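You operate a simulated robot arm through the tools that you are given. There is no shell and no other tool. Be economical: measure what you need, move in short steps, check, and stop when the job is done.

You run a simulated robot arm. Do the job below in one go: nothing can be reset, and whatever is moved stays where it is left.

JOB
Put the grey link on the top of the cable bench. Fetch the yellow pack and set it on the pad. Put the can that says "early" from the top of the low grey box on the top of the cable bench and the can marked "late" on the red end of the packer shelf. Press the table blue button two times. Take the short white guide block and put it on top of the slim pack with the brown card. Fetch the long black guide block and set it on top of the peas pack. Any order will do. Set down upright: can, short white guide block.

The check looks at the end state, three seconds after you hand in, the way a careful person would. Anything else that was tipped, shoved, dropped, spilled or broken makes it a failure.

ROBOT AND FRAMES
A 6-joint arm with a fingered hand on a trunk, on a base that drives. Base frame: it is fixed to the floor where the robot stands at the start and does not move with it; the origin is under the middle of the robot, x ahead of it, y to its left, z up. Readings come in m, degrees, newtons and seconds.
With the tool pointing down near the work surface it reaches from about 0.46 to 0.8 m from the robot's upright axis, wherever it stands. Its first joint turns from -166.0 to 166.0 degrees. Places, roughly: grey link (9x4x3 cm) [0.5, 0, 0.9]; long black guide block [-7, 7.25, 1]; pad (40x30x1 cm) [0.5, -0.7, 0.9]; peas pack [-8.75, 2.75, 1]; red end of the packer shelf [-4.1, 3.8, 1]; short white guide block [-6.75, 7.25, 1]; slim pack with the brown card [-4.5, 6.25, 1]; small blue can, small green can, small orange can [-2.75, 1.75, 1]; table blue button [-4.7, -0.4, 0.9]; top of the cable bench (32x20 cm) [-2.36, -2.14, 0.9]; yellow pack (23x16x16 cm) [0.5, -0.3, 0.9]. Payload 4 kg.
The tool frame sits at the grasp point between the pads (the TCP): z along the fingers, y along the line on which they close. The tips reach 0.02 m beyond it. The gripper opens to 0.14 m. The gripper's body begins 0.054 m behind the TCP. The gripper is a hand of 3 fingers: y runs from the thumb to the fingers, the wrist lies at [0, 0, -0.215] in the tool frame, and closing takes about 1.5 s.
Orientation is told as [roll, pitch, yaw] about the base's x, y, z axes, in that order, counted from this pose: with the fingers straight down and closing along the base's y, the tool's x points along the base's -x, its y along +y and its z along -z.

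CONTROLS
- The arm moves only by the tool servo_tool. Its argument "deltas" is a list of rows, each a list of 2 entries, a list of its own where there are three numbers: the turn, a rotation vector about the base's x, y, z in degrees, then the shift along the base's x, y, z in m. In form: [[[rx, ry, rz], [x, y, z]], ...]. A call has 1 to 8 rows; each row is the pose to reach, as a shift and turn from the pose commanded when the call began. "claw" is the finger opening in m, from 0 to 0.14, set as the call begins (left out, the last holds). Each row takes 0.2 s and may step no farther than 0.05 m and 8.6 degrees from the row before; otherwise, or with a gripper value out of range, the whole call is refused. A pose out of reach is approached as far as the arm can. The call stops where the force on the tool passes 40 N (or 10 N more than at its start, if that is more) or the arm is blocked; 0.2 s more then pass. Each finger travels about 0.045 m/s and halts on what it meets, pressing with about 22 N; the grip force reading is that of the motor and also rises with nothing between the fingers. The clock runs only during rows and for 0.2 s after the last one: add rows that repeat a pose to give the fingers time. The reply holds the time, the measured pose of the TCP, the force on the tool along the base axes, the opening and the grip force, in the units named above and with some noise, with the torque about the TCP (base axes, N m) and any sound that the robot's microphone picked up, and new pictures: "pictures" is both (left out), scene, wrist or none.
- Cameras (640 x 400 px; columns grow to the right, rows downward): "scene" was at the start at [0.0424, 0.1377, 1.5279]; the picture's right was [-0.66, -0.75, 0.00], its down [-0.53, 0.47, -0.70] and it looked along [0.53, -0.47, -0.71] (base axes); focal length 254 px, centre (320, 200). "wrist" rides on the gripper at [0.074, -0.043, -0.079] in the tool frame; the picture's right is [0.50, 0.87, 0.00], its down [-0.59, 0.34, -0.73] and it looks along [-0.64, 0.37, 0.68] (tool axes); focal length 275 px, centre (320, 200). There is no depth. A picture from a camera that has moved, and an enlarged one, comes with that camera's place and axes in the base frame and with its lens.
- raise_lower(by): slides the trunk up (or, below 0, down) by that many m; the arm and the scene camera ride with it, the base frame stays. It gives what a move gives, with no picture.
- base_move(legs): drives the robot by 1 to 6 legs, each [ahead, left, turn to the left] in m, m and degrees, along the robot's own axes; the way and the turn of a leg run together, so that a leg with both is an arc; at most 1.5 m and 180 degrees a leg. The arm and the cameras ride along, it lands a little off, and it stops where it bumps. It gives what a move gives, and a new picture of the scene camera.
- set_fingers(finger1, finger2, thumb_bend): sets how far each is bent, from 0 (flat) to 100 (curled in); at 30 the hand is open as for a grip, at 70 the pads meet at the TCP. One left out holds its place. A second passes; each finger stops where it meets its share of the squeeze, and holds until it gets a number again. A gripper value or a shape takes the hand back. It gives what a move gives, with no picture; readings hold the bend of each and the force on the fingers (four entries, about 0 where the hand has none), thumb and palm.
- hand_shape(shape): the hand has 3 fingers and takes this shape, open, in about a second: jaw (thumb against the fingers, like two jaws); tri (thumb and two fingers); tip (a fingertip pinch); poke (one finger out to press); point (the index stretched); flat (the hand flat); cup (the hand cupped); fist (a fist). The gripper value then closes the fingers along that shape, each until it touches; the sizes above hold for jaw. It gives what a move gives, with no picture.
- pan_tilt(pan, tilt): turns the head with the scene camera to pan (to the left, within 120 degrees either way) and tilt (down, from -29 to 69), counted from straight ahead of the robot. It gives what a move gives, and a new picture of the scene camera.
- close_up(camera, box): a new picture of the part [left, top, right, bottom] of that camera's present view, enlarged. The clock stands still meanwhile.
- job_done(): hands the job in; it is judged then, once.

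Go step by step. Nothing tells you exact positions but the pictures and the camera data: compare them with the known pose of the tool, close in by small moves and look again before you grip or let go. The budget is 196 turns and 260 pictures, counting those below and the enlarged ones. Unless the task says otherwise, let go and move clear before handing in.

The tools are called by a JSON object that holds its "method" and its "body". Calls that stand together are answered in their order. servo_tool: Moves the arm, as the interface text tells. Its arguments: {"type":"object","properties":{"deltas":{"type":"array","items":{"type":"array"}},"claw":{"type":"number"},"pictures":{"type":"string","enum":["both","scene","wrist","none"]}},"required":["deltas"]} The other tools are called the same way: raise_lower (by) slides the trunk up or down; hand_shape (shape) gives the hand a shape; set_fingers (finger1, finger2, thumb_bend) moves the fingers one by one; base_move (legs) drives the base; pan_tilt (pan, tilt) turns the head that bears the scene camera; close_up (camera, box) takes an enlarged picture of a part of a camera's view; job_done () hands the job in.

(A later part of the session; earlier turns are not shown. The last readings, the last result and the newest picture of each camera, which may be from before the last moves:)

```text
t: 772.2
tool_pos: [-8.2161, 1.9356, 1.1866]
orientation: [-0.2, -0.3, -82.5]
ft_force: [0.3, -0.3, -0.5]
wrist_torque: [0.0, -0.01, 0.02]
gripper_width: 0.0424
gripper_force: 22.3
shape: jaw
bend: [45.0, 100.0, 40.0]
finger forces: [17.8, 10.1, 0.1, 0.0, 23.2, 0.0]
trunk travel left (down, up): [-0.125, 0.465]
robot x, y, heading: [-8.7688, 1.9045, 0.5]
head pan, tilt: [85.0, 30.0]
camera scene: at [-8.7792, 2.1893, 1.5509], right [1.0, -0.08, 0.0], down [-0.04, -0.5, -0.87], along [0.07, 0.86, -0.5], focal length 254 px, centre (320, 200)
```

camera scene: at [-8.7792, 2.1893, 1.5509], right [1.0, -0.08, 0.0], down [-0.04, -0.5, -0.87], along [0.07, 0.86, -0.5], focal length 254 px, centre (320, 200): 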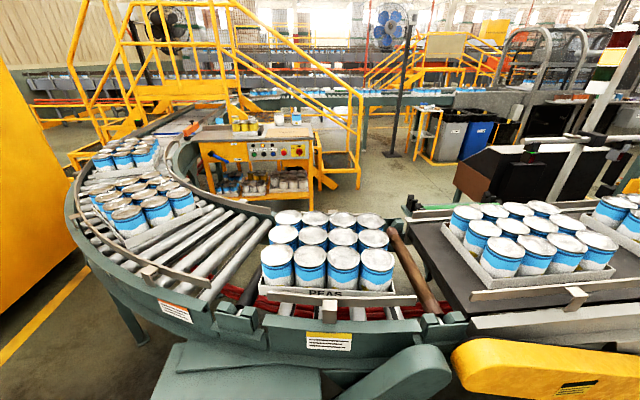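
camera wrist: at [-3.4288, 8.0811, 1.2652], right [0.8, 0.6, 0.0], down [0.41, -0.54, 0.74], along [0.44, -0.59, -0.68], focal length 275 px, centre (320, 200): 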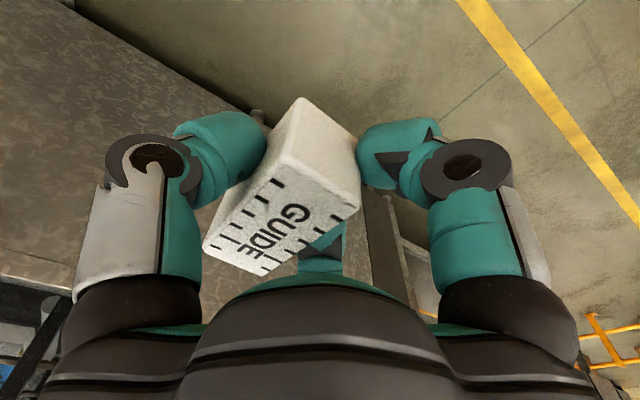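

The PEAS tray is right here at about (-8.69, 2.85), reachable from this corridor later. Continuing east with the white block.

{"method": "base_move", "body": {"legs": [[1.45, -0.08, -0.5], [1.3, -0.33, 0], [1.4, -0.08, 0]]}}

```text
t: 792.2
tool_pos: [-4.1042, 1.3751, 1.1862]
orientation: [-0.3, -0.3, -83.0]
ft_force: [0.1, 0.1, -1.0]
wrist_torque: [-0.02, -0.02, -0.04]
gripper_width: 0.0421
gripper_force: 22.3
shape: jaw
bend: [45.0, 100.0, 40.0]
finger forces: [17.7, 10.1, 0.0, 0.1, 23.2, 0.1]
trunk travel left (down, up): [-0.125, 0.465]
robot x, y, heading: [-4.6542, 1.3488, 0.0]
head pan, tilt: [85.0, 30.0]
camera scene: at [-4.6643, 1.6333, 1.5509], right [1.0, -0.09, 0.0], down [-0.04, -0.5, -0.87], along [0.08, 0.86, -0.5], focal length 254 px, centre (320, 200)
```

scene: 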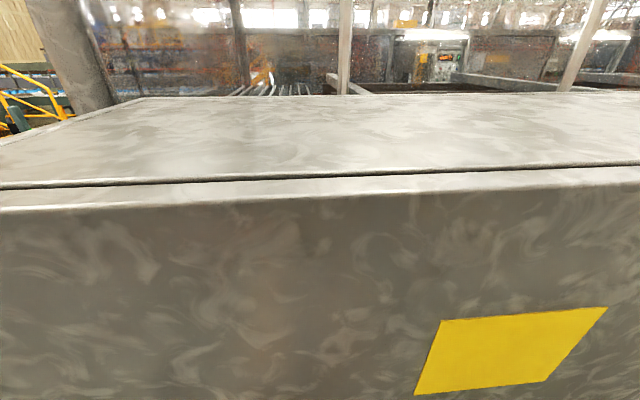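

{"method": "base_move", "body": {"legs": [[1.2, -0.4, 0], [1.45, 0, 0], [1.45, 0, 0], [0.3, 0, 0], [0, 0, 90]]}}

```text
t: 817.8
tool_pos: [-0.2205, 1.4099, 1.1869]
orientation: [-0.2, -0.3, 4.2]
ft_force: [-0.5, -0.8, -0.2]
wrist_torque: [-0.01, 0.0, 0.02]
gripper_width: 0.0419
gripper_force: 21.4
shape: jaw
bend: [45.0, 100.0, 41.0]
finger forces: [17.4, 9.9, 0.0, 0.0, 22.7, 0.0]
trunk travel left (down, up): [-0.125, 0.465]
robot x, y, heading: [-0.2235, 0.8591, 87.3]
head pan, tilt: [85.0, 30.0]
camera scene: at [-0.5023, 0.8611, 1.5509], right [0.14, 0.99, 0.0], down [0.5, -0.07, -0.87], along [-0.86, 0.12, -0.5], focal length 254 px, centre (320, 200)
```

scene: 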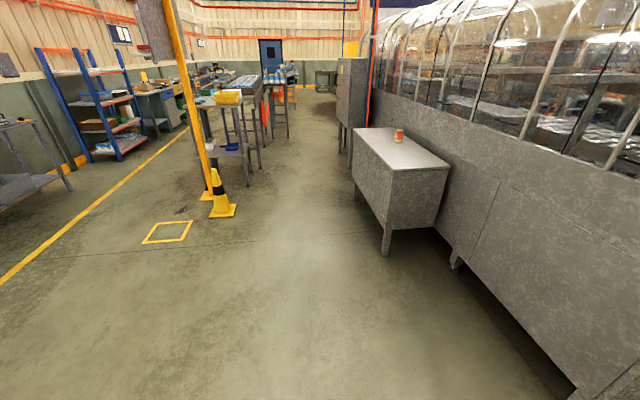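

{"method": "base_move", "body": {"legs": [[1.4, 0, 2.7], [1.3, 0, 0], [0.77, 0, 0], [0, 0, 90], [0.85, -0.22, 0], [1.2, -0.4, 0]]}}

```text
t: 848.7
tool_pos: [-2.8709, 4.845, 1.1856]
orientation: [-0.2, -0.2, 98.3]
ft_force: [0.2, -0.2, -1.2]
wrist_torque: [-0.01, 0.02, 0.03]
gripper_width: 0.0419
gripper_force: 22.0
shape: jaw
bend: [45.0, 100.0, 41.0]
finger forces: [17.0, 9.6, 0.1, 0.0, 21.8, 0.0]
trunk travel left (down, up): [-0.125, 0.465]
robot x, y, heading: [-2.3195, 4.88, -178.5]
head pan, tilt: [85.0, 30.0]
camera scene: at [-2.3008, 4.6042, 1.5509], right [-1.0, 0.06, 0.0], down [0.03, 0.5, -0.87], along [-0.05, -0.86, -0.5], focal length 254 px, centre (320, 200)
```

scene: 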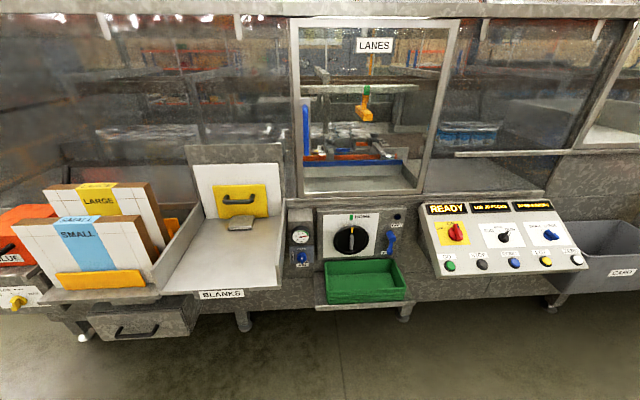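

{"method": "base_move", "body": {"legs": [[1.4, -0.1, -1.5], [0.65, 0, 0], [0, 0, -90]]}}

{"method": "pan_tilt", "body": {"pan": 0, "tilt": 30}}

{"method": "close_up", "body": {"camera": "scene", "box": [180, 150, 460, 300]}}

```text
t: 862.6
tool_pos: [-4.3695, 5.5184, 1.1864]
orientation: [-0.2, -0.3, 6.8]
ft_force: [-0.3, 0.9, -1.4]
wrist_torque: [0.01, 0.03, 0.01]
gripper_width: 0.0419
gripper_force: 22.1
shape: jaw
bend: [45.0, 100.0, 41.0]
finger forces: [16.2, 9.3, 0.1, 0.0, 21.3, 0.1]
trunk travel left (down, up): [-0.125, 0.465]
robot x, y, heading: [-4.346, 4.9708, 89.4]
head pan, tilt: [85.0, 30.0]
camera scene: at [-4.6254, 4.9577, 1.5509], right [0.09, 1.0, 0.0], down [0.5, -0.05, -0.87], along [-0.86, 0.08, -0.5], focal length 254 px, centre (320, 200)
```

scene: 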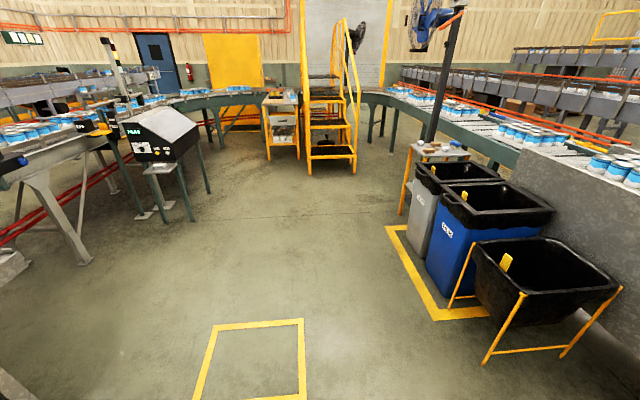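

```text
t: 864.2
tool_pos: [-4.3693, 5.5177, 1.1859]
orientation: [-0.2, -0.3, 6.8]
ft_force: [-0.1, -0.7, -1.1]
wrist_torque: [0.0, 0.06, 0.01]
gripper_width: 0.0414
gripper_force: 21.5
shape: jaw
bend: [45.0, 100.0, 41.0]
finger forces: [16.3, 9.3, 0.0, 0.0, 21.2, 0.0]
trunk travel left (down, up): [-0.125, 0.465]
robot x, y, heading: [-4.3479, 4.9689, 89.5]
head pan, tilt: [0.0, 30.0]
camera scene: at [-4.5351, 5.04, 1.5509], right [1.0, 0.0, 0.0], down [0.0, -0.5, -0.87], along [0.0, 0.87, -0.5], focal length 254 px, centre (320, 200)
```

scene: 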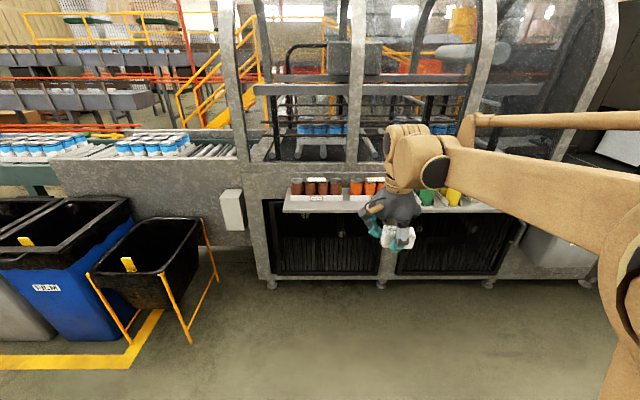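

```text
2.29 times, centred on (320, 225) of scene
camera zoom: at [-4.5351, 5.04, 1.5509], right [1.0, 0.0, 0.0], down [0.0, -0.5, -0.87], along [0.0, 0.87, -0.5], focal length 580 px, centre (320, 143)
```

zoom: 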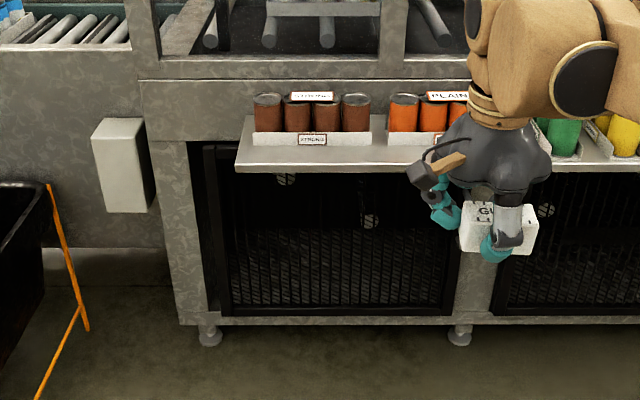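

{"method": "close_up", "body": {"camera": "scene", "box": [280, 170, 400, 230]}}

```text
5.33 times, centred on (340, 200) of scene
camera zoom: at [-4.5351, 5.04, 1.5509], right [1.0, 0.0, 0.0], down [0.0, -0.5, -0.87], along [0.0, 0.87, -0.5], focal length 1354 px, centre (213, 200)
```

zoom: 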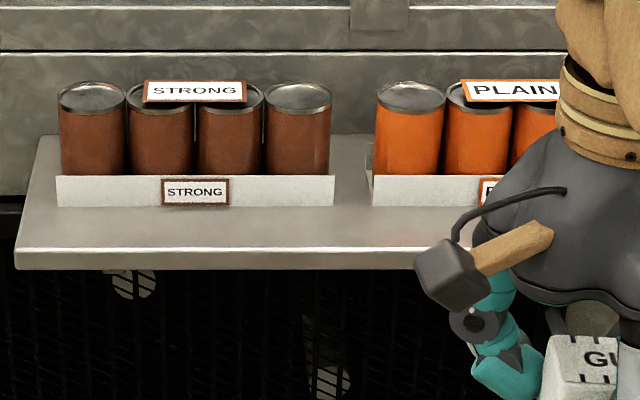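

The slim pack with the brown-edged "STRONG" card is at about x=-4.55, top near (y 6.23, z 0.99). I'll move closer.

{"method": "base_move", "body": {"legs": [[0.5, 0.15, 0.5]]}}

{"method": "close_up", "body": {"camera": "scene", "box": [280, 190, 480, 320]}}

```text
t: 867.3
tool_pos: [-4.5207, 6.0161, 1.1856]
orientation: [-0.2, -0.3, 7.1]
ft_force: [0.1, -0.7, -0.4]
wrist_torque: [-0.01, 0.03, 0.01]
gripper_width: 0.0415
gripper_force: 22.4
shape: jaw
bend: [45.0, 100.0, 41.0]
finger forces: [16.0, 9.4, 0.0, 0.0, 21.3, 0.1]
trunk travel left (down, up): [-0.125, 0.465]
robot x, y, heading: [-4.4983, 5.4676, 90.1]
head pan, tilt: [0.0, 30.0]
camera scene: at [-4.6843, 5.5376, 1.5508], right [1.0, 0.0, 0.0], down [0.0, -0.5, -0.87], along [0.0, 0.87, -0.5], focal length 254 px, centre (320, 200)
```

scene: 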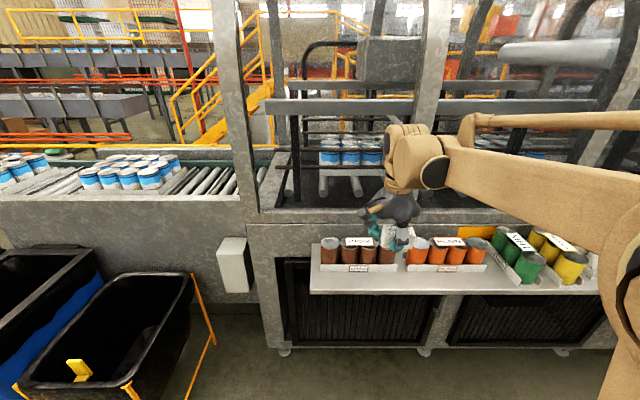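

```text
3.08 times, centred on (380, 255) of scene
camera zoom: at [-4.6843, 5.5376, 1.5508], right [1.0, 0.0, 0.0], down [0.0, -0.5, -0.87], along [0.0, 0.87, -0.5], focal length 781 px, centre (135, 31)
```

zoom: 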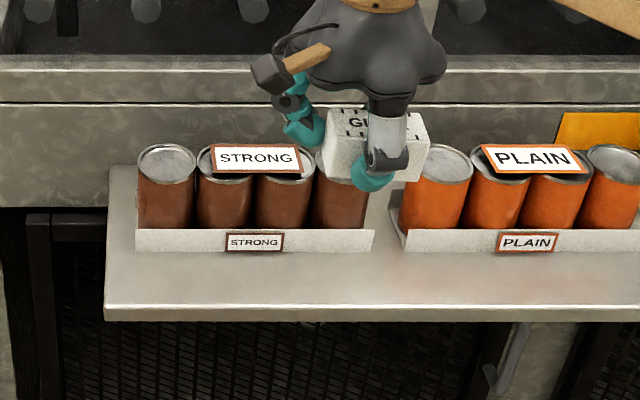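

Card centre confirmed at (-4.55, 6.222, 0.992). Moving the block over it, then lowering in stages.

{"method": "servo_tool", "body": {"deltas": [[[0, 0, -3], [-0.01, 0.04, 0]], [[0, 0, -7], [-0.02, 0.08, 0]], [[0, 0, -7], [-0.029, 0.12, 0]], [[0, 0, -7], [-0.029, 0.16, 0]], [[0, 0, -7], [-0.029, 0.2, 0]], [[0, 0, -7], [-0.029, 0.205, -0.04]], [[0, 0, -7], [-0.029, 0.205, -0.08]], [[0, 0, -7], [-0.029, 0.205, -0.115]]], "pictures": "wrist"}}

{"method": "close_up", "body": {"camera": "scene", "box": [300, 190, 440, 290]}}

```text
t: 869.1
tool_pos: [-4.5508, 6.2207, 1.07]
orientation: [-0.2, -0.3, 0.1]
ft_force: [0.8, -0.1, -1.1]
wrist_torque: [-0.01, 0.0, 0.01]
gripper_width: 0.0417
gripper_force: 21.9
shape: jaw
bend: [45.0, 100.0, 41.0]
finger forces: [14.9, 9.4, 0.0, 0.1, 21.1, 0.0]
trunk travel left (down, up): [-0.125, 0.465]
robot x, y, heading: [-4.4955, 5.4648, 90.2]
head pan, tilt: [0.0, 30.0]
camera wrist: at [-4.6242, 6.1781, 1.1487], right [-0.5, 0.86, -0.01], down [0.58, 0.34, 0.74], along [0.64, 0.37, -0.68], focal length 275 px, centre (320, 200)
```

wrist: 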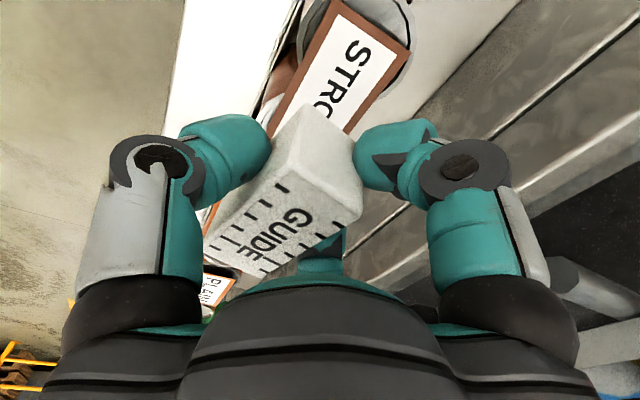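

```text
4.00 times, centred on (370, 240) of scene
camera zoom: at [-4.6842, 5.5376, 1.5509], right [1.0, 0.0, 0.0], down [0.0, -0.5, -0.87], along [0.0, 0.87, -0.5], focal length 1016 px, centre (120, 40)
```

zoom: 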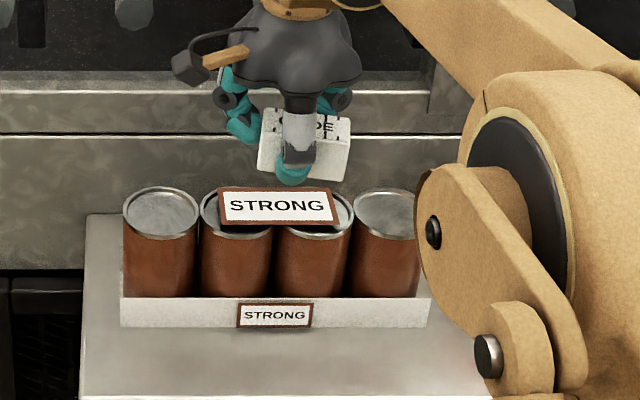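

The block sits about 17 mm east of the tool centre, so I'll shift west and lower gently.

{"method": "servo_tool", "body": {"deltas": [[[0, 0, 0], [-0.01, 0, 0]], [[0, 0, 0], [-0.018, 0, -0.01]], [[0, 0, 0], [-0.018, 0, -0.02]], [[0, 0, 0], [-0.018, 0, -0.028]], [[0, 0, 0], [-0.018, 0, -0.034]], [[0, 0, 0], [-0.018, 0, -0.038]]], "pictures": "none"}}

{"method": "close_up", "body": {"camera": "scene", "box": [320, 200, 420, 275]}}

```text
t: 870.5
tool_pos: [-4.5677, 6.2222, 1.0332]
orientation: [-0.2, -0.3, 0.1]
ft_force: [-0.1, 0.1, -1.3]
wrist_torque: [0.01, 0.02, 0.0]
gripper_width: 0.0416
gripper_force: 22.1
shape: jaw
bend: [45.0, 100.0, 41.0]
finger forces: [14.8, 9.3, 0.0, 0.0, 21.1, 0.0]
trunk travel left (down, up): [-0.125, 0.465]
robot x, y, heading: [-4.4931, 5.4618, 90.5]
head pan, tilt: [0.0, 30.0]
```

```text
5.33 times, centred on (370, 238) of scene
camera zoom: at [-4.6841, 5.5373, 1.5509], right [1.0, 0.0, 0.0], down [0.0, -0.5, -0.87], along [0.0, 0.87, -0.5], focal length 1354 px, centre (53, 0)
```

zoom: 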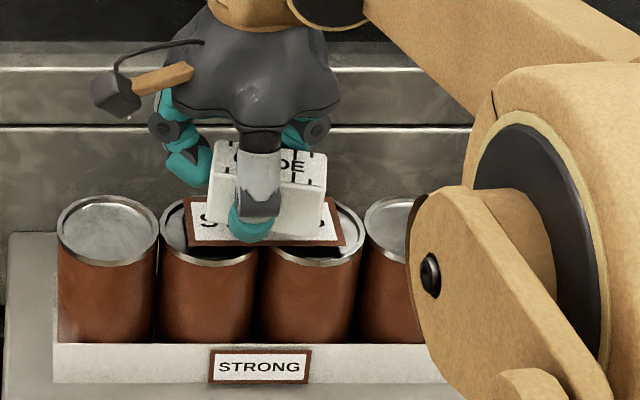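

{"method": "servo_tool", "body": {"deltas": [[[0, 0, 0], [0, 0, -0.004]], [[0, 0, 0], [0, 0, -0.007]], [[0, 0, 0], [0, 0, -0.01]], [[0, 0, 0], [0, 0, -0.01]]], "pictures": "none"}}

```text
t: 871.5
tool_pos: [-4.5688, 6.2206, 1.0223]
orientation: [-0.2, -0.3, 0.2]
ft_force: [-0.1, -0.1, -0.4]
wrist_torque: [0.03, 0.03, -0.01]
gripper_width: 0.0413
gripper_force: 22.0
shape: jaw
bend: [45.0, 100.0, 41.0]
finger forces: [14.8, 9.4, 0.0, 0.0, 21.0, 0.1]
trunk travel left (down, up): [-0.125, 0.465]
robot x, y, heading: [-4.4979, 5.4642, 90.2]
head pan, tilt: [0.0, 30.0]
```

{"method": "servo_tool", "body": {"deltas": [[[0, 0, 0], [0, 0, -0.003]], [[0, 0, 0], [0, 0, -0.005]], [[0, 0, 0], [0, 0, -0.005]]], "pictures": "none"}}

{"method": "close_up", "body": {"camera": "scene", "box": [320, 200, 420, 275]}}

```text
t: 872.3
tool_pos: [-4.5678, 6.22, 1.0175]
orientation: [-0.2, -0.4, 0.0]
ft_force: [0.6, 0.0, -0.8]
wrist_torque: [0.0, -0.01, 0.03]
gripper_width: 0.0417
gripper_force: 22.3
shape: jaw
bend: [45.0, 100.0, 41.0]
finger forces: [14.7, 9.4, 0.0, 0.0, 21.0, 0.1]
trunk travel left (down, up): [-0.125, 0.465]
robot x, y, heading: [-4.4965, 5.4668, 90.5]
head pan, tilt: [0.0, 30.0]
```

```text
5.33 times, centred on (370, 238) of scene
camera zoom: at [-4.6841, 5.5373, 1.5509], right [1.0, 0.0, 0.0], down [0.0, -0.5, -0.87], along [0.0, 0.87, -0.5], focal length 1354 px, centre (53, 0)
```

zoom: 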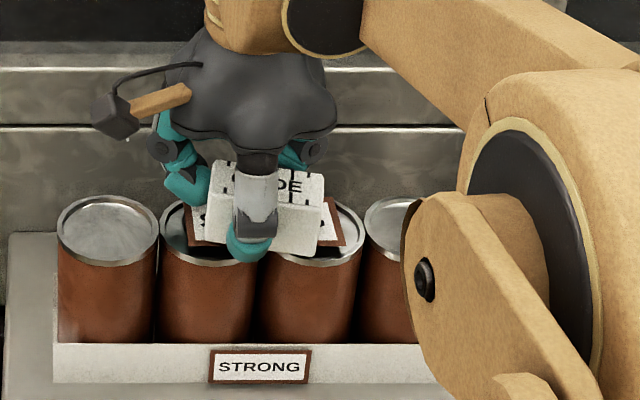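

Nearly down; the block is about 1 cm too far forward. I'll shift +y and lower to contact.

{"method": "servo_tool", "body": {"deltas": [[[0, 0, 0], [-0.003, 0.005, 0.002]], [[0, 0, 0], [-0.004, 0.011, 0.002]], [[0, 0, 0], [-0.004, 0.011, -0.001]], [[0, 0, 0], [-0.004, 0.011, -0.004]], [[0, 0, 0], [-0.004, 0.011, -0.006]], [[0, 0, 0], [-0.004, 0.011, -0.008]]], "pictures": "none"}}

```text
t: 873.7
tool_pos: [-4.5713, 6.2318, 1.0114]
orientation: [-0.1, -0.3, 0.1]
ft_force: [-1.6, 3.0, 11.2]
wrist_torque: [-0.24, -0.17, 0.07]
gripper_width: 0.042
gripper_force: 22.2
shape: jaw
bend: [45.0, 100.0, 41.0]
finger forces: [13.9, 17.7, 0.0, 0.0, 25.6, 0.0]
trunk travel left (down, up): [-0.125, 0.465]
robot x, y, heading: [-4.4908, 5.4653, 90.3]
head pan, tilt: [0.0, 30.0]
```

Contact (11 N). Opening gently.

{"method": "servo_tool", "body": {"deltas": [[[0, 0, 0], [0, 0, 0.001]], [[0, 0, 0], [0, 0, 0.001]], [[0, 0, 0], [0, 0, 0.001]], [[0, 0, 0], [0, 0, 0.001]], [[0, 0, 0], [0, 0, 0.001]], [[0, 0, 0], [0, 0, 0.001]], [[0, 0, 0], [0, 0, 0.001]]], "claw": 0.075, "pictures": "wrist"}}

{"method": "close_up", "body": {"camera": "scene", "box": [320, 200, 420, 275]}}

```text
t: 875.3
tool_pos: [-4.5719, 6.2322, 1.0113]
orientation: [-0.2, -0.3, 0.1]
ft_force: [0.6, 0.0, -0.3]
wrist_torque: [-0.01, -0.01, -0.03]
gripper_width: 0.0747
gripper_force: 0.0
shape: jaw
bend: [33.0, 33.0, 32.0]
finger forces: [0.0, 0.1, 0.0, 0.1, 0.0, 0.0]
trunk travel left (down, up): [-0.125, 0.465]
robot x, y, heading: [-4.4953, 5.4681, 90.0]
head pan, tilt: [0.0, 30.0]
camera wrist: at [-4.6449, 6.1892, 1.0898], right [-0.5, 0.86, -0.01], down [0.58, 0.34, 0.74], along [0.64, 0.37, -0.68], focal length 275 px, centre (320, 200)
```

wrist: 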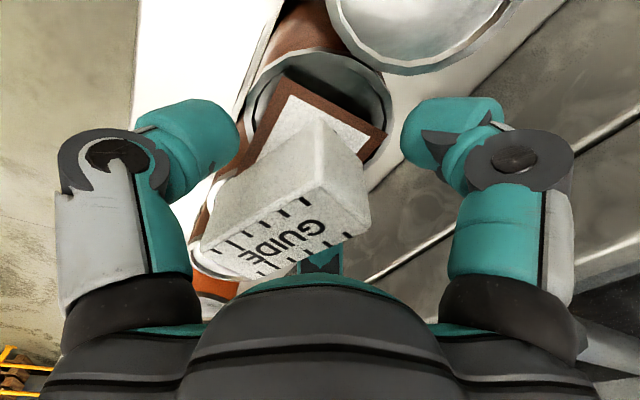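

```text
5.33 times, centred on (370, 238) of scene
camera zoom: at [-4.6841, 5.5372, 1.5509], right [1.0, 0.0, 0.0], down [0.0, -0.5, -0.87], along [0.0, 0.87, -0.5], focal length 1354 px, centre (53, 0)
```

zoom: 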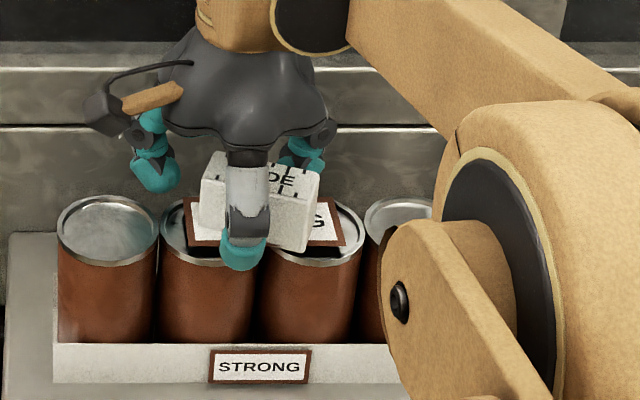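

The block rests upright on the card, slightly turned. Rising straight up and checking.

{"method": "servo_tool", "body": {"deltas": [[[0, 0, 0], [0, 0, 0.03]], [[0, 0, 0], [0, 0, 0.07]], [[0, 0, 0], [0, 0, 0.11]], [[0, 0, 0], [0, 0, 0.15]], [[0, 0, 0], [0, -0.04, 0.17]], [[0, 0, 0], [0, -0.08, 0.18]], [[0, 0, 0], [0, -0.12, 0.18]], [[0, 0, 0], [0, -0.16, 0.18]]], "pictures": "none"}}

{"method": "close_up", "body": {"camera": "scene", "box": [310, 190, 430, 280]}}

```text
t: 877.1
tool_pos: [-4.5726, 6.0724, 1.1888]
orientation: [-0.1, -0.3, 0.0]
ft_force: [0.7, -0.7, -0.1]
wrist_torque: [0.01, -0.03, 0.03]
gripper_width: 0.0746
gripper_force: 0.1
shape: jaw
bend: [33.0, 33.0, 32.0]
finger forces: [0.0, 0.0, 0.1, 0.0, 0.0, 0.0]
trunk travel left (down, up): [-0.125, 0.465]
robot x, y, heading: [-4.4928, 5.4651, 90.0]
head pan, tilt: [0.0, 30.0]
```

```text
4.44 times, centred on (370, 235) of scene
camera zoom: at [-4.684, 5.5358, 1.551], right [1.0, 0.0, 0.0], down [0.0, -0.5, -0.87], along [0.0, 0.87, -0.5], focal length 1129 px, centre (98, 44)
```

zoom: 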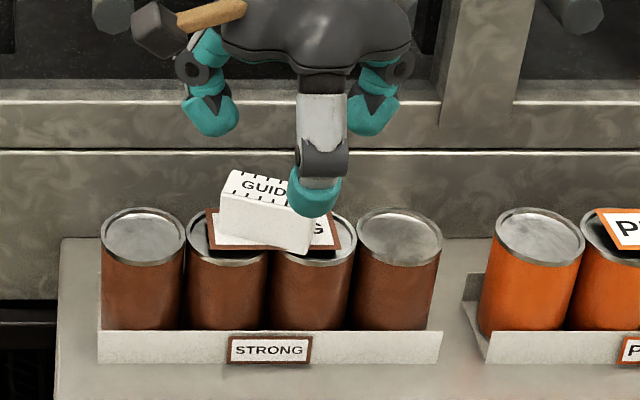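

The white block stands upright on the STRONG pack. Now the way back around to fetch the black block.

{"method": "base_move", "body": {"legs": [[-0.5, 0, 0], [0, 0, 90], [-1.2, 0, 0], [-1.2, 0, 0], [-1.2, 0.42, 0], [-0.75, 0.2, 0]]}}

```text
t: 904.9
tool_pos: [-0.7672, 4.2161, 1.1882]
orientation: [-0.1, -0.3, 89.4]
ft_force: [-0.2, -0.3, 0.0]
wrist_torque: [-0.02, 0.01, -0.02]
gripper_width: 0.075
gripper_force: 0.1
shape: jaw
bend: [33.0, 33.0, 32.0]
finger forces: [0.1, 0.1, 0.1, 0.0, 0.0, 0.0]
trunk travel left (down, up): [-0.125, 0.465]
robot x, y, heading: [-0.1587, 4.2826, 179.6]
head pan, tilt: [0.0, 30.0]
camera scene: at [-0.2286, 4.0973, 1.5509], right [0.01, 1.0, 0.0], down [0.5, -0.01, -0.87], along [-0.87, 0.01, -0.5], focal length 254 px, centre (320, 200)
```

scene: 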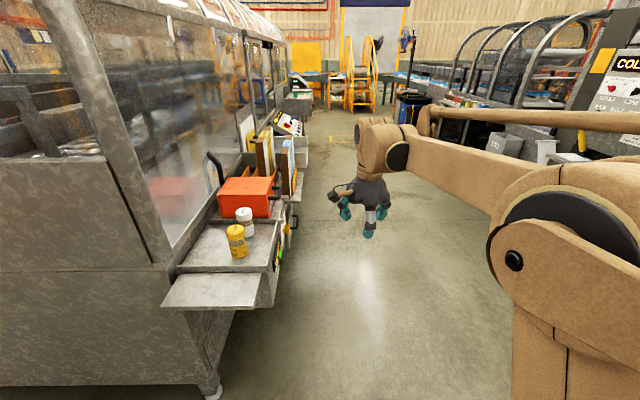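

{"method": "base_move", "body": {"legs": [[0, 0, -89.6], [-1.3, 0.05, 0], [-1.2, 0, 0], [-0.85, 0.25, 0], [0, 0, 90]]}}

```text
t: 929.3
tool_pos: [-0.9816, 0.7698, 1.188]
orientation: [-0.2, -0.3, 92.0]
ft_force: [0.3, -0.3, -0.4]
wrist_torque: [0.0, -0.02, 0.0]
gripper_width: 0.0749
gripper_force: 0.2
shape: jaw
bend: [33.0, 33.0, 32.0]
finger forces: [0.0, 0.0, 0.1, 0.0, 0.0, 0.0]
trunk travel left (down, up): [-0.125, 0.465]
robot x, y, heading: [-0.3726, 0.8713, -177.8]
head pan, tilt: [0.0, 30.0]
camera scene: at [-0.439, 0.6765, 1.5509], right [-0.04, 1.0, 0.0], down [0.5, 0.02, -0.87], along [-0.87, -0.03, -0.5], focal length 254 px, centre (320, 200)
```

scene: 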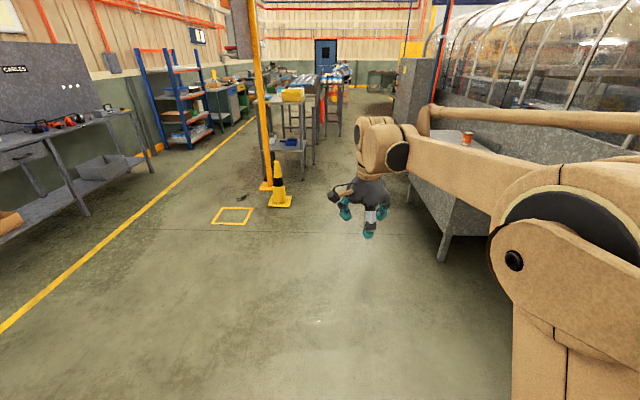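

{"method": "base_move", "body": {"legs": [[1.4, -0.11, -2.2], [1.4, 0, 0], [1.3, -0.43, 0]]}}

```text
t: 949.4
tool_pos: [-5.0958, 1.2613, 1.1874]
orientation: [-0.2, -0.3, 91.6]
ft_force: [0.3, 0.1, 0.2]
wrist_torque: [-0.01, -0.01, -0.01]
gripper_width: 0.0747
gripper_force: 0.0
shape: jaw
bend: [33.0, 33.0, 32.0]
finger forces: [0.0, 0.1, 0.1, 0.1, 0.0, 0.0]
trunk travel left (down, up): [-0.125, 0.465]
robot x, y, heading: [-4.4888, 1.3512, -178.4]
head pan, tilt: [0.0, 30.0]
camera scene: at [-4.5532, 1.1638, 1.5509], right [-0.03, 1.0, 0.0], down [0.5, 0.01, -0.87], along [-0.87, -0.02, -0.5], focal length 254 px, centre (320, 200)
```

scene: 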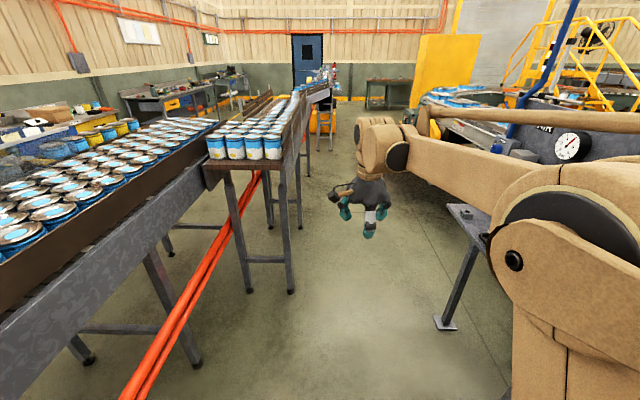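

{"method": "base_move", "body": {"legs": [[1.4, -0.12, -1.6], [1.3, -0.35, 0], [1.4, -0.1, 0], [1.3, -0.2, 0]]}}

```text
t: 975.5
tool_pos: [-10.491, 2.0481, 1.1881]
orientation: [-0.2, -0.4, 88.5]
ft_force: [0.2, 1.1, -0.1]
wrist_torque: [0.03, 0.01, -0.01]
gripper_width: 0.0748
gripper_force: 0.0
shape: jaw
bend: [33.0, 33.0, 32.0]
finger forces: [0.0, 0.0, 0.1, 0.1, 0.0, 0.0]
trunk travel left (down, up): [-0.125, 0.465]
robot x, y, heading: [-9.8837, 2.1075, 178.6]
head pan, tilt: [0.0, 30.0]
camera scene: at [-9.9558, 1.9205, 1.5509], right [0.03, 1.0, 0.0], down [0.5, -0.01, -0.87], along [-0.87, 0.02, -0.5], focal length 254 px, centre (320, 200)
```

scene: 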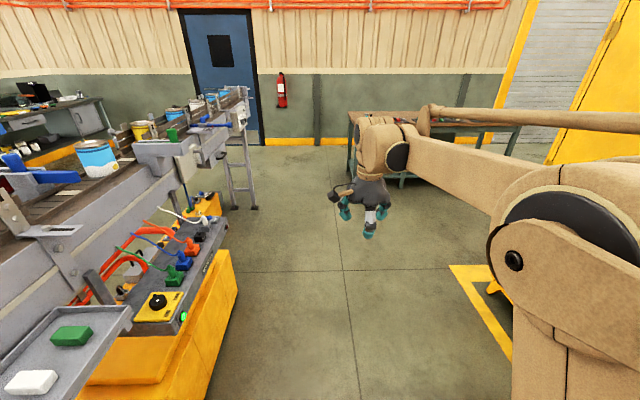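

{"method": "base_move", "body": {"legs": [[1.4, -0.06, 1.4], [0.95, 0, 0], [0, 0, -90], [1.4, 0.12, 0], [1.4, 0, 0], [1.45, 0, 0]]}}

```text
t: 1010.7
tool_pos: [-12.1739, 7.0658, 1.1882]
orientation: [-0.1, -0.3, -3.4]
ft_force: [0.8, -0.4, -0.8]
wrist_torque: [0.03, 0.0, 0.03]
gripper_width: 0.0747
gripper_force: 0.2
shape: jaw
bend: [33.0, 33.0, 32.0]
finger forces: [0.0, 0.0, 0.0, 0.0, 0.1, 0.0]
trunk travel left (down, up): [-0.125, 0.465]
robot x, y, heading: [-12.1386, 6.4579, 86.7]
head pan, tilt: [0.0, 30.0]
camera scene: at [-12.3181, 6.5388, 1.5509], right [1.0, -0.06, 0.0], down [-0.03, -0.5, -0.87], along [0.05, 0.86, -0.5], focal length 254 px, centre (320, 200)
```

scene: 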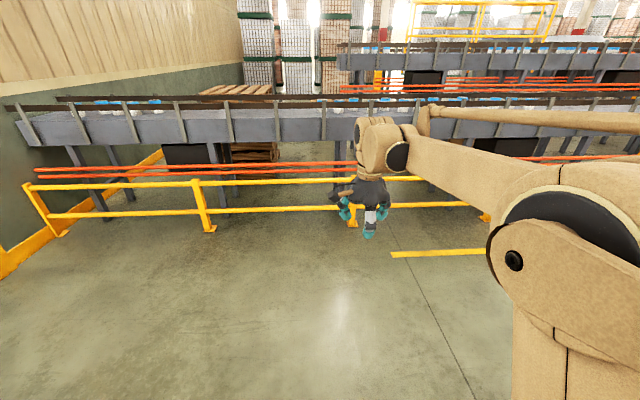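

{"method": "base_move", "body": {"legs": [[1.49, 0, 3.3], [0, 0, -90], [1.4, 0, 0], [1.4, 0, 0]]}}

```text
t: 1034.8
tool_pos: [-8.7082, 8.0181, 1.1882]
orientation: [-0.2, -0.3, -89.7]
ft_force: [-0.2, -0.4, 0.4]
wrist_torque: [-0.03, -0.01, 0.01]
gripper_width: 0.0744
gripper_force: 0.1
shape: jaw
bend: [33.0, 33.0, 32.0]
finger forces: [0.1, 0.0, 0.0, 0.1, 0.1, 0.0]
trunk travel left (down, up): [-0.125, 0.465]
robot x, y, heading: [-9.3169, 7.942, 0.2]
head pan, tilt: [0.0, 30.0]
camera scene: at [-9.2437, 8.1335, 1.5509], right [0.0, -1.0, 0.0], down [-0.5, 0.0, -0.87], along [0.87, 0.0, -0.5], focal length 254 px, centre (320, 200)
```

scene: 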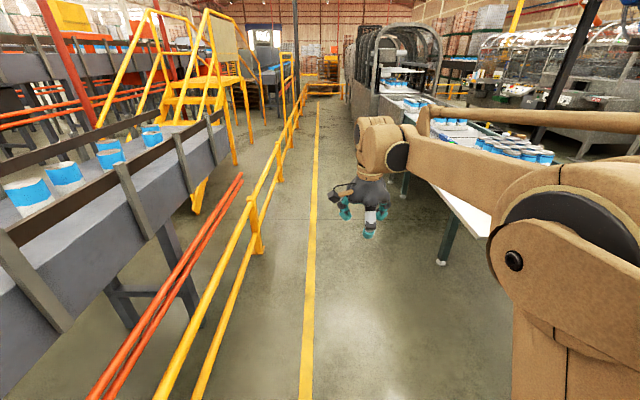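

{"method": "base_move", "body": {"legs": [[1.4, 0.02, 0], [1.1, 0, 0], [0, 0, -90]]}}

{"method": "pan_tilt", "body": {"pan": 0, "tilt": 50}}

{"method": "close_up", "body": {"camera": "scene", "box": [310, 150, 510, 290]}}

```text
t: 1050.7
tool_pos: [-6.7456, 7.3816, 1.1884]
orientation: [-0.2, -0.3, -178.1]
ft_force: [0.0, 0.2, 0.0]
wrist_torque: [0.02, 0.0, 0.04]
gripper_width: 0.075
gripper_force: 0.0
shape: jaw
bend: [33.0, 33.0, 32.0]
finger forces: [0.1, 0.1, 0.0, 0.0, 0.0, 0.0]
trunk travel left (down, up): [-0.125, 0.465]
robot x, y, heading: [-6.8445, 7.99, -88.3]
head pan, tilt: [0.0, 30.0]
camera scene: at [-6.6472, 7.9239, 1.5509], right [-1.0, -0.03, 0.0], down [-0.02, 0.5, -0.87], along [0.03, -0.87, -0.5], focal length 254 px, centre (320, 200)
```

scene: 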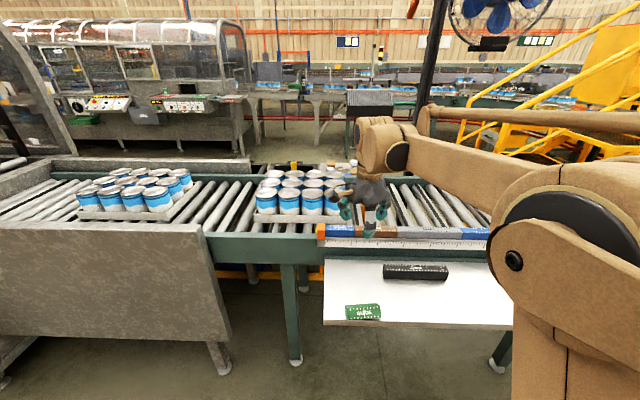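

```text
t: 1051.5
tool_pos: [-6.7453, 7.3811, 1.1882]
orientation: [-0.3, -0.2, -178.0]
ft_force: [0.5, -0.2, 0.0]
wrist_torque: [0.0, -0.04, -0.02]
gripper_width: 0.0746
gripper_force: 0.1
shape: jaw
bend: [33.0, 33.0, 32.0]
finger forces: [0.0, 0.1, 0.1, 0.0, 0.0, 0.0]
trunk travel left (down, up): [-0.125, 0.465]
robot x, y, heading: [-6.842, 7.9859, -88.0]
head pan, tilt: [0.0, 50.0]
camera scene: at [-6.6476, 7.9373, 1.5214], right [-1.0, -0.03, 0.0], down [-0.03, 0.77, -0.64], along [0.02, -0.64, -0.77], focal length 254 px, centre (320, 200)
```

scene: 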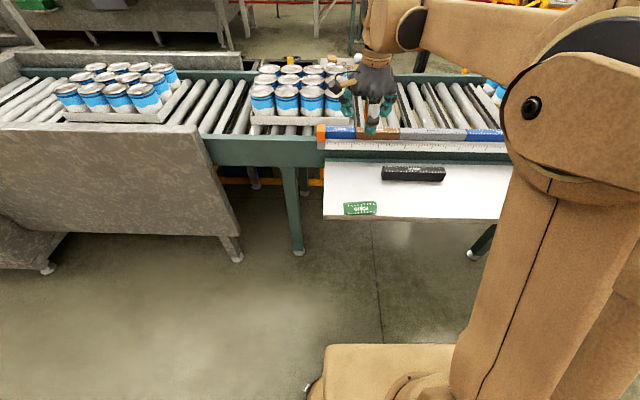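

```text
2.86 times, centred on (410, 220) of scene
camera zoom: at [-6.6476, 7.9373, 1.5214], right [-1.0, -0.03, 0.0], down [-0.03, 0.77, -0.64], along [0.02, -0.64, -0.77], focal length 726 px, centre (63, 143)
```

zoom: 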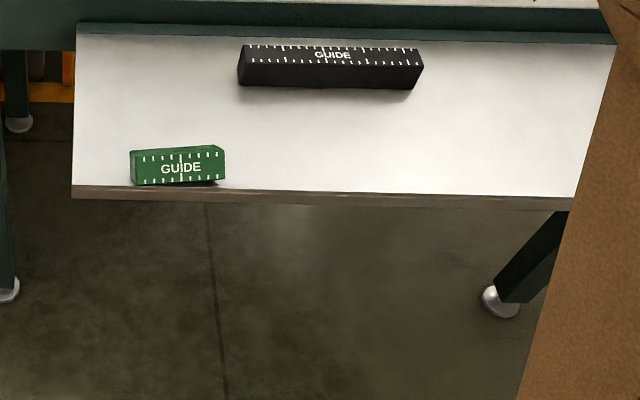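

The green spare needs restoring. Let me look at it closely first.

{"method": "close_up", "body": {"camera": "scene", "box": [330, 185, 400, 229]}}

```text
9.09 times, centred on (365, 207) of scene
camera zoom: at [-6.6476, 7.9373, 1.5214], right [-1.0, -0.03, 0.0], down [-0.03, 0.77, -0.64], along [0.02, -0.64, -0.77], focal length 2308 px, centre (-89, 136)
```

zoom: 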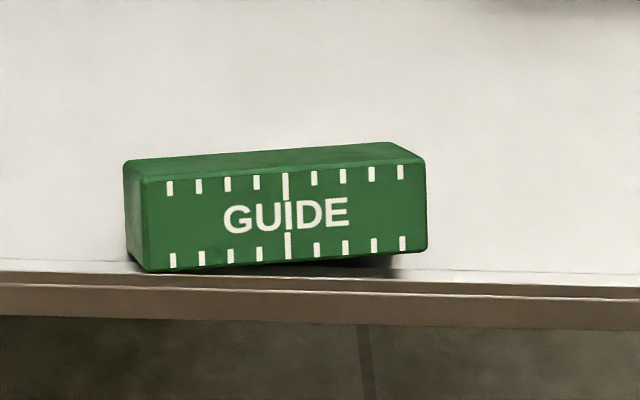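

It's been rolled partly onto its side near the edge. I'll look straight from the wrist camera.

{"method": "servo_tool", "body": {"deltas": [[[0, 0, 0], [-0.005, 0.02, -0.04]], [[0, 0, 0], [-0.01, 0.03, -0.08]], [[0, 0, 0], [-0.01, 0.03, -0.11]], [[0, 0, 0], [-0.01, 0.03, -0.11]]], "claw": 0.12, "pictures": "wrist"}}

```text
t: 1052.5
tool_pos: [-6.7556, 7.4103, 1.0773]
orientation: [-0.2, -0.4, -178.1]
ft_force: [0.1, 0.6, -0.6]
wrist_torque: [0.03, -0.02, 0.0]
gripper_width: 0.1196
gripper_force: 0.0
shape: jaw
bend: [24.0, 24.0, 22.0]
finger forces: [0.1, 0.1, 0.0, 0.1, 0.0, 0.1]
trunk travel left (down, up): [-0.125, 0.465]
robot x, y, heading: [-6.8415, 7.9874, -88.1]
head pan, tilt: [0.0, 50.0]
camera wrist: at [-6.6805, 7.4553, 1.155], right [0.53, -0.85, -0.01], down [-0.57, -0.36, 0.74], along [-0.63, -0.39, -0.68], focal length 275 px, centre (320, 200)
```

wrist: 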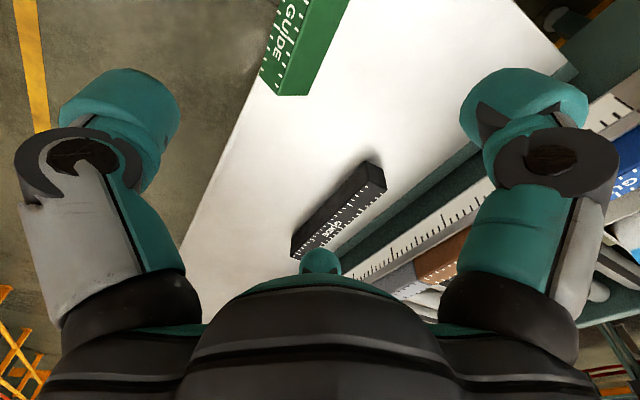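

The green block leans on the tray's lip with its label facing north. I'll restore it with a fingertip pinch on its ends. First turn the hand and check the pinch shape.

{"method": "servo_tool", "body": {"deltas": [[[0, 0, 8.5], [0, 0.005, 0.01]], [[0, 0, 17], [0, 0.01, 0.02]], [[0, 0, 25.5], [0, 0.015, 0.03]], [[0, 0, 34], [0, 0.02, 0.04]], [[0, 0, 42.5], [0, 0.03, 0.05]], [[0, 0, 51], [0, 0.03, 0.05]], [[0, 0, 59.5], [0, 0.03, 0.05]], [[0, 0, 68], [0, 0.03, 0.05]]], "pictures": "none"}}

{"method": "servo_tool", "body": {"deltas": [[[0, 0, 8.5], [0, 0, 0]], [[0, 0, 17], [0, 0, 0]], [[0, 0, 22], [0, 0, 0]], [[0, 0, 22], [0, 0, 0]]], "pictures": "none"}}

{"method": "hand_shape", "body": {"shape": "tip"}}

{"method": "close_up", "body": {"camera": "wrist", "box": [0, 0, 640, 400]}}

```text
t: 1054.3
tool_pos: [-6.7571, 7.4406, 1.1284]
orientation: [-0.2, -0.3, -110.0]
ft_force: [0.2, -0.1, -0.3]
wrist_torque: [-0.02, 0.04, -0.03]
gripper_width: 0.1196
gripper_force: 0.0
shape: jaw
bend: [24.0, 24.0, 22.0]
finger forces: [0.1, 0.0, 0.0, 0.0, 0.0, 0.1]
trunk travel left (down, up): [-0.125, 0.465]
robot x, y, heading: [-6.8392, 7.9842, -88.0]
head pan, tilt: [0.0, 50.0]
```

```text
t: 1055.3
tool_pos: [-6.7567, 7.4413, 1.1293]
orientation: [-0.2, -0.3, -88.2]
ft_force: [0.6, -1.6, 0.1]
wrist_torque: [0.0, -0.01, -0.01]
gripper_width: 0.1199
gripper_force: 0.0
shape: jaw
bend: [24.0, 24.0, 22.0]
finger forces: [0.0, 0.0, 0.0, 0.0, 0.0, 0.1]
trunk travel left (down, up): [-0.125, 0.465]
robot x, y, heading: [-6.8409, 7.9818, -88.2]
head pan, tilt: [0.0, 50.0]
```

```text
t: 1056.2
tool_pos: [-6.7558, 7.442, 1.1292]
orientation: [-0.3, -0.3, -88.1]
ft_force: [-0.1, 0.3, 0.1]
wrist_torque: [0.0, -0.01, -0.01]
gripper_width: 0.14
gripper_force: 0.0
shape: tip
bend: [30.0, 30.0, 30.0]
finger forces: [0.0, 0.0, 0.0, 0.0, 0.1, 0.0]
trunk travel left (down, up): [-0.125, 0.465]
robot x, y, heading: [-6.8399, 7.9873, -88.1]
head pan, tilt: [0.0, 50.0]
```

```text
1.00 times, centred on (320, 200) of wrist (not enlarged: the box is as wide or as high as the picture)
camera zoom: at [-6.8, 7.5141, 1.2073], right [0.85, 0.53, -0.01], down [0.36, -0.57, 0.74], along [0.39, -0.63, -0.68], focal length 275 px, centre (320, 200)
```

zoom: 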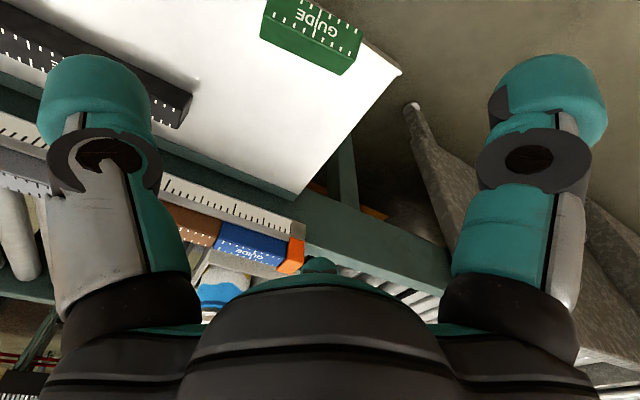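

I'll back the base a little, tilt the hand 45° and look along the block before pinching its ends.

{"method": "base_move", "body": {"legs": [[-0.15, 0, 0]]}}

{"method": "servo_tool", "body": {"deltas": [[[-7.5, -0.7, 0.6], [0, -0.01, 0]], [[-15, -1.4, 1.2], [0, -0.02, 0]], [[-22.4, -2.1, 1.8], [0, -0.03, -0.02]], [[-29.9, -2.8, 2.4], [0, -0.04, -0.05]], [[-37.3, -3.5, 3], [0, -0.06, -0.08]], [[-44.8, -4.2, 3.5], [0, -0.08, -0.11]], [[-44.8, -4.2, 3.5], [0, -0.09, -0.13]], [[-44.8, -4.2, 3.5], [0, -0.09, -0.13]]], "pictures": "both"}}

```text
t: 1057.6
tool_pos: [-6.7625, 7.5933, 1.13]
orientation: [-0.1, -0.2, -88.2]
ft_force: [0.1, 0.7, 0.9]
wrist_torque: [0.0, 0.0, -0.02]
gripper_width: 0.14
gripper_force: 0.0
shape: tip
bend: [30.0, 30.0, 30.0]
finger forces: [0.1, 0.0, 0.0, 0.0, 0.1, 0.0]
trunk travel left (down, up): [-0.125, 0.465]
robot x, y, heading: [-6.8464, 8.1406, -88.3]
head pan, tilt: [0.0, 50.0]
camera scene: at [-6.6526, 8.0899, 1.5214], right [-1.0, -0.03, 0.0], down [-0.02, 0.77, -0.64], along [0.02, -0.64, -0.77], focal length 254 px, centre (320, 200)
```

scene: 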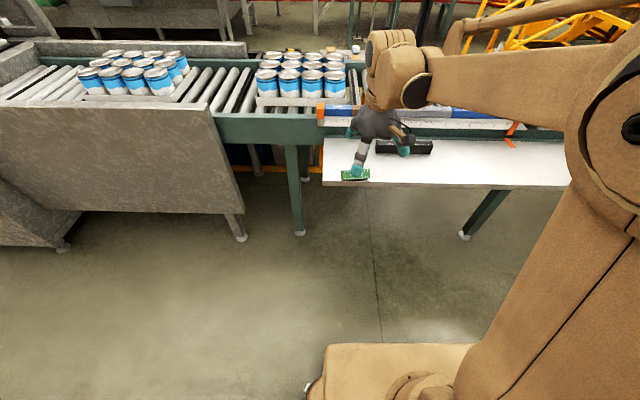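

```text
t: 1059.4
tool_pos: [-6.7601, 7.5032, 0.9982]
orientation: [1.5, -45.3, -85.3]
ft_force: [-0.4, 0.1, 0.3]
wrist_torque: [0.02, -0.02, -0.02]
gripper_width: 0.1402
gripper_force: 0.0
shape: tip
bend: [30.0, 30.0, 30.0]
finger forces: [0.0, 0.0, 0.1, 0.0, 0.0, 0.0]
trunk travel left (down, up): [-0.125, 0.465]
robot x, y, heading: [-6.8453, 8.1429, -88.3]
head pan, tilt: [0.0, 50.0]
camera scene: at [-6.6526, 8.0886, 1.5214], right [-1.0, -0.03, 0.0], down [-0.02, 0.77, -0.64], along [0.02, -0.64, -0.77], focal length 254 px, centre (320, 200)
camera wrist: at [-6.8123, 7.6072, 1.0001], right [0.83, 0.44, -0.34], down [0.31, 0.14, 0.94], along [0.46, -0.89, -0.02], focal length 275 px, centre (320, 200)
```

scene: 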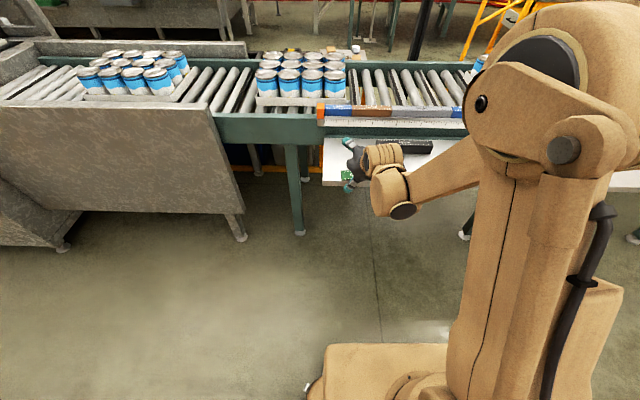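
wrist: 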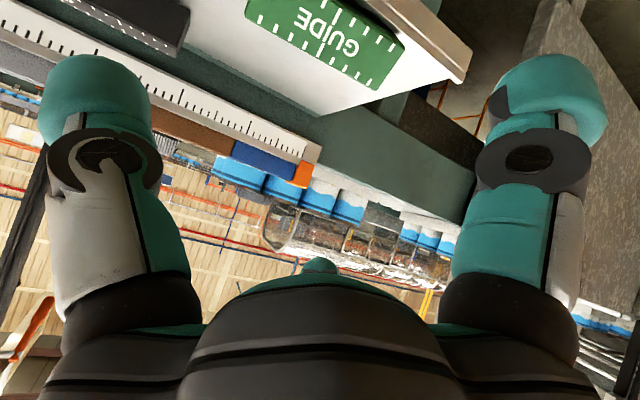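

The label face points straight at the camera, good. Advancing along the tool axis to straddle the ends.

{"method": "servo_tool", "body": {"deltas": [[[0, 0, 0], [0.002, -0.03, -0.033]], [[0, 0, 0], [0.004, -0.06, -0.066]], [[0, 0, 0], [0.004, -0.083, -0.098]], [[0, 0, 0], [0.004, -0.083, -0.098]]], "pictures": "wrist"}}

{"method": "close_up", "body": {"camera": "scene", "box": [310, 120, 430, 210]}}

```text
t: 1060.4
tool_pos: [-6.757, 7.4188, 0.9008]
orientation: [1.6, -45.2, -85.3]
ft_force: [-0.4, -0.4, 0.2]
wrist_torque: [0.0, -0.03, -0.01]
gripper_width: 0.1402
gripper_force: 0.0
shape: tip
bend: [30.0, 30.0, 30.0]
finger forces: [0.0, 0.0, 0.1, 0.0, 0.0, 0.0]
trunk travel left (down, up): [-0.125, 0.465]
robot x, y, heading: [-6.8476, 8.1381, -88.1]
head pan, tilt: [0.0, 50.0]
camera wrist: at [-6.8101, 7.5227, 0.9016], right [0.83, 0.44, -0.34], down [0.31, 0.14, 0.94], along [0.46, -0.89, -0.02], focal length 275 px, centre (320, 200)
```

wrist: 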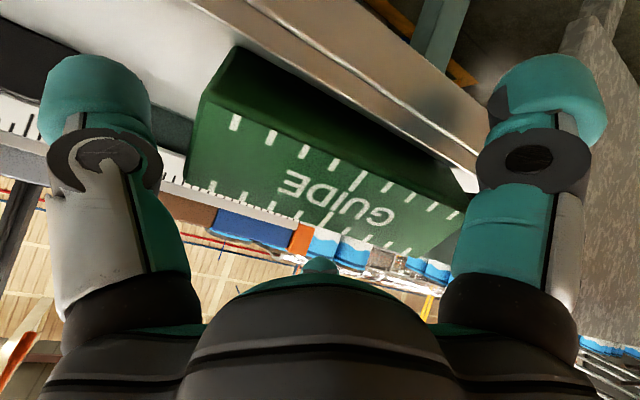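

```text
4.44 times, centred on (370, 165) of scene
camera zoom: at [-6.6526, 8.0886, 1.5214], right [-1.0, -0.03, 0.0], down [-0.02, 0.77, -0.64], along [0.02, -0.64, -0.77], focal length 1129 px, centre (98, 356)
```

zoom: 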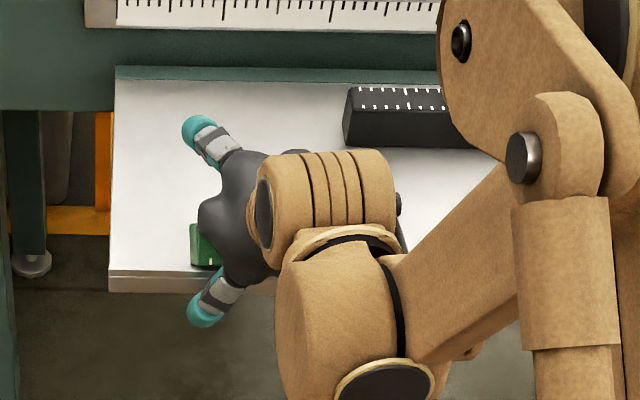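

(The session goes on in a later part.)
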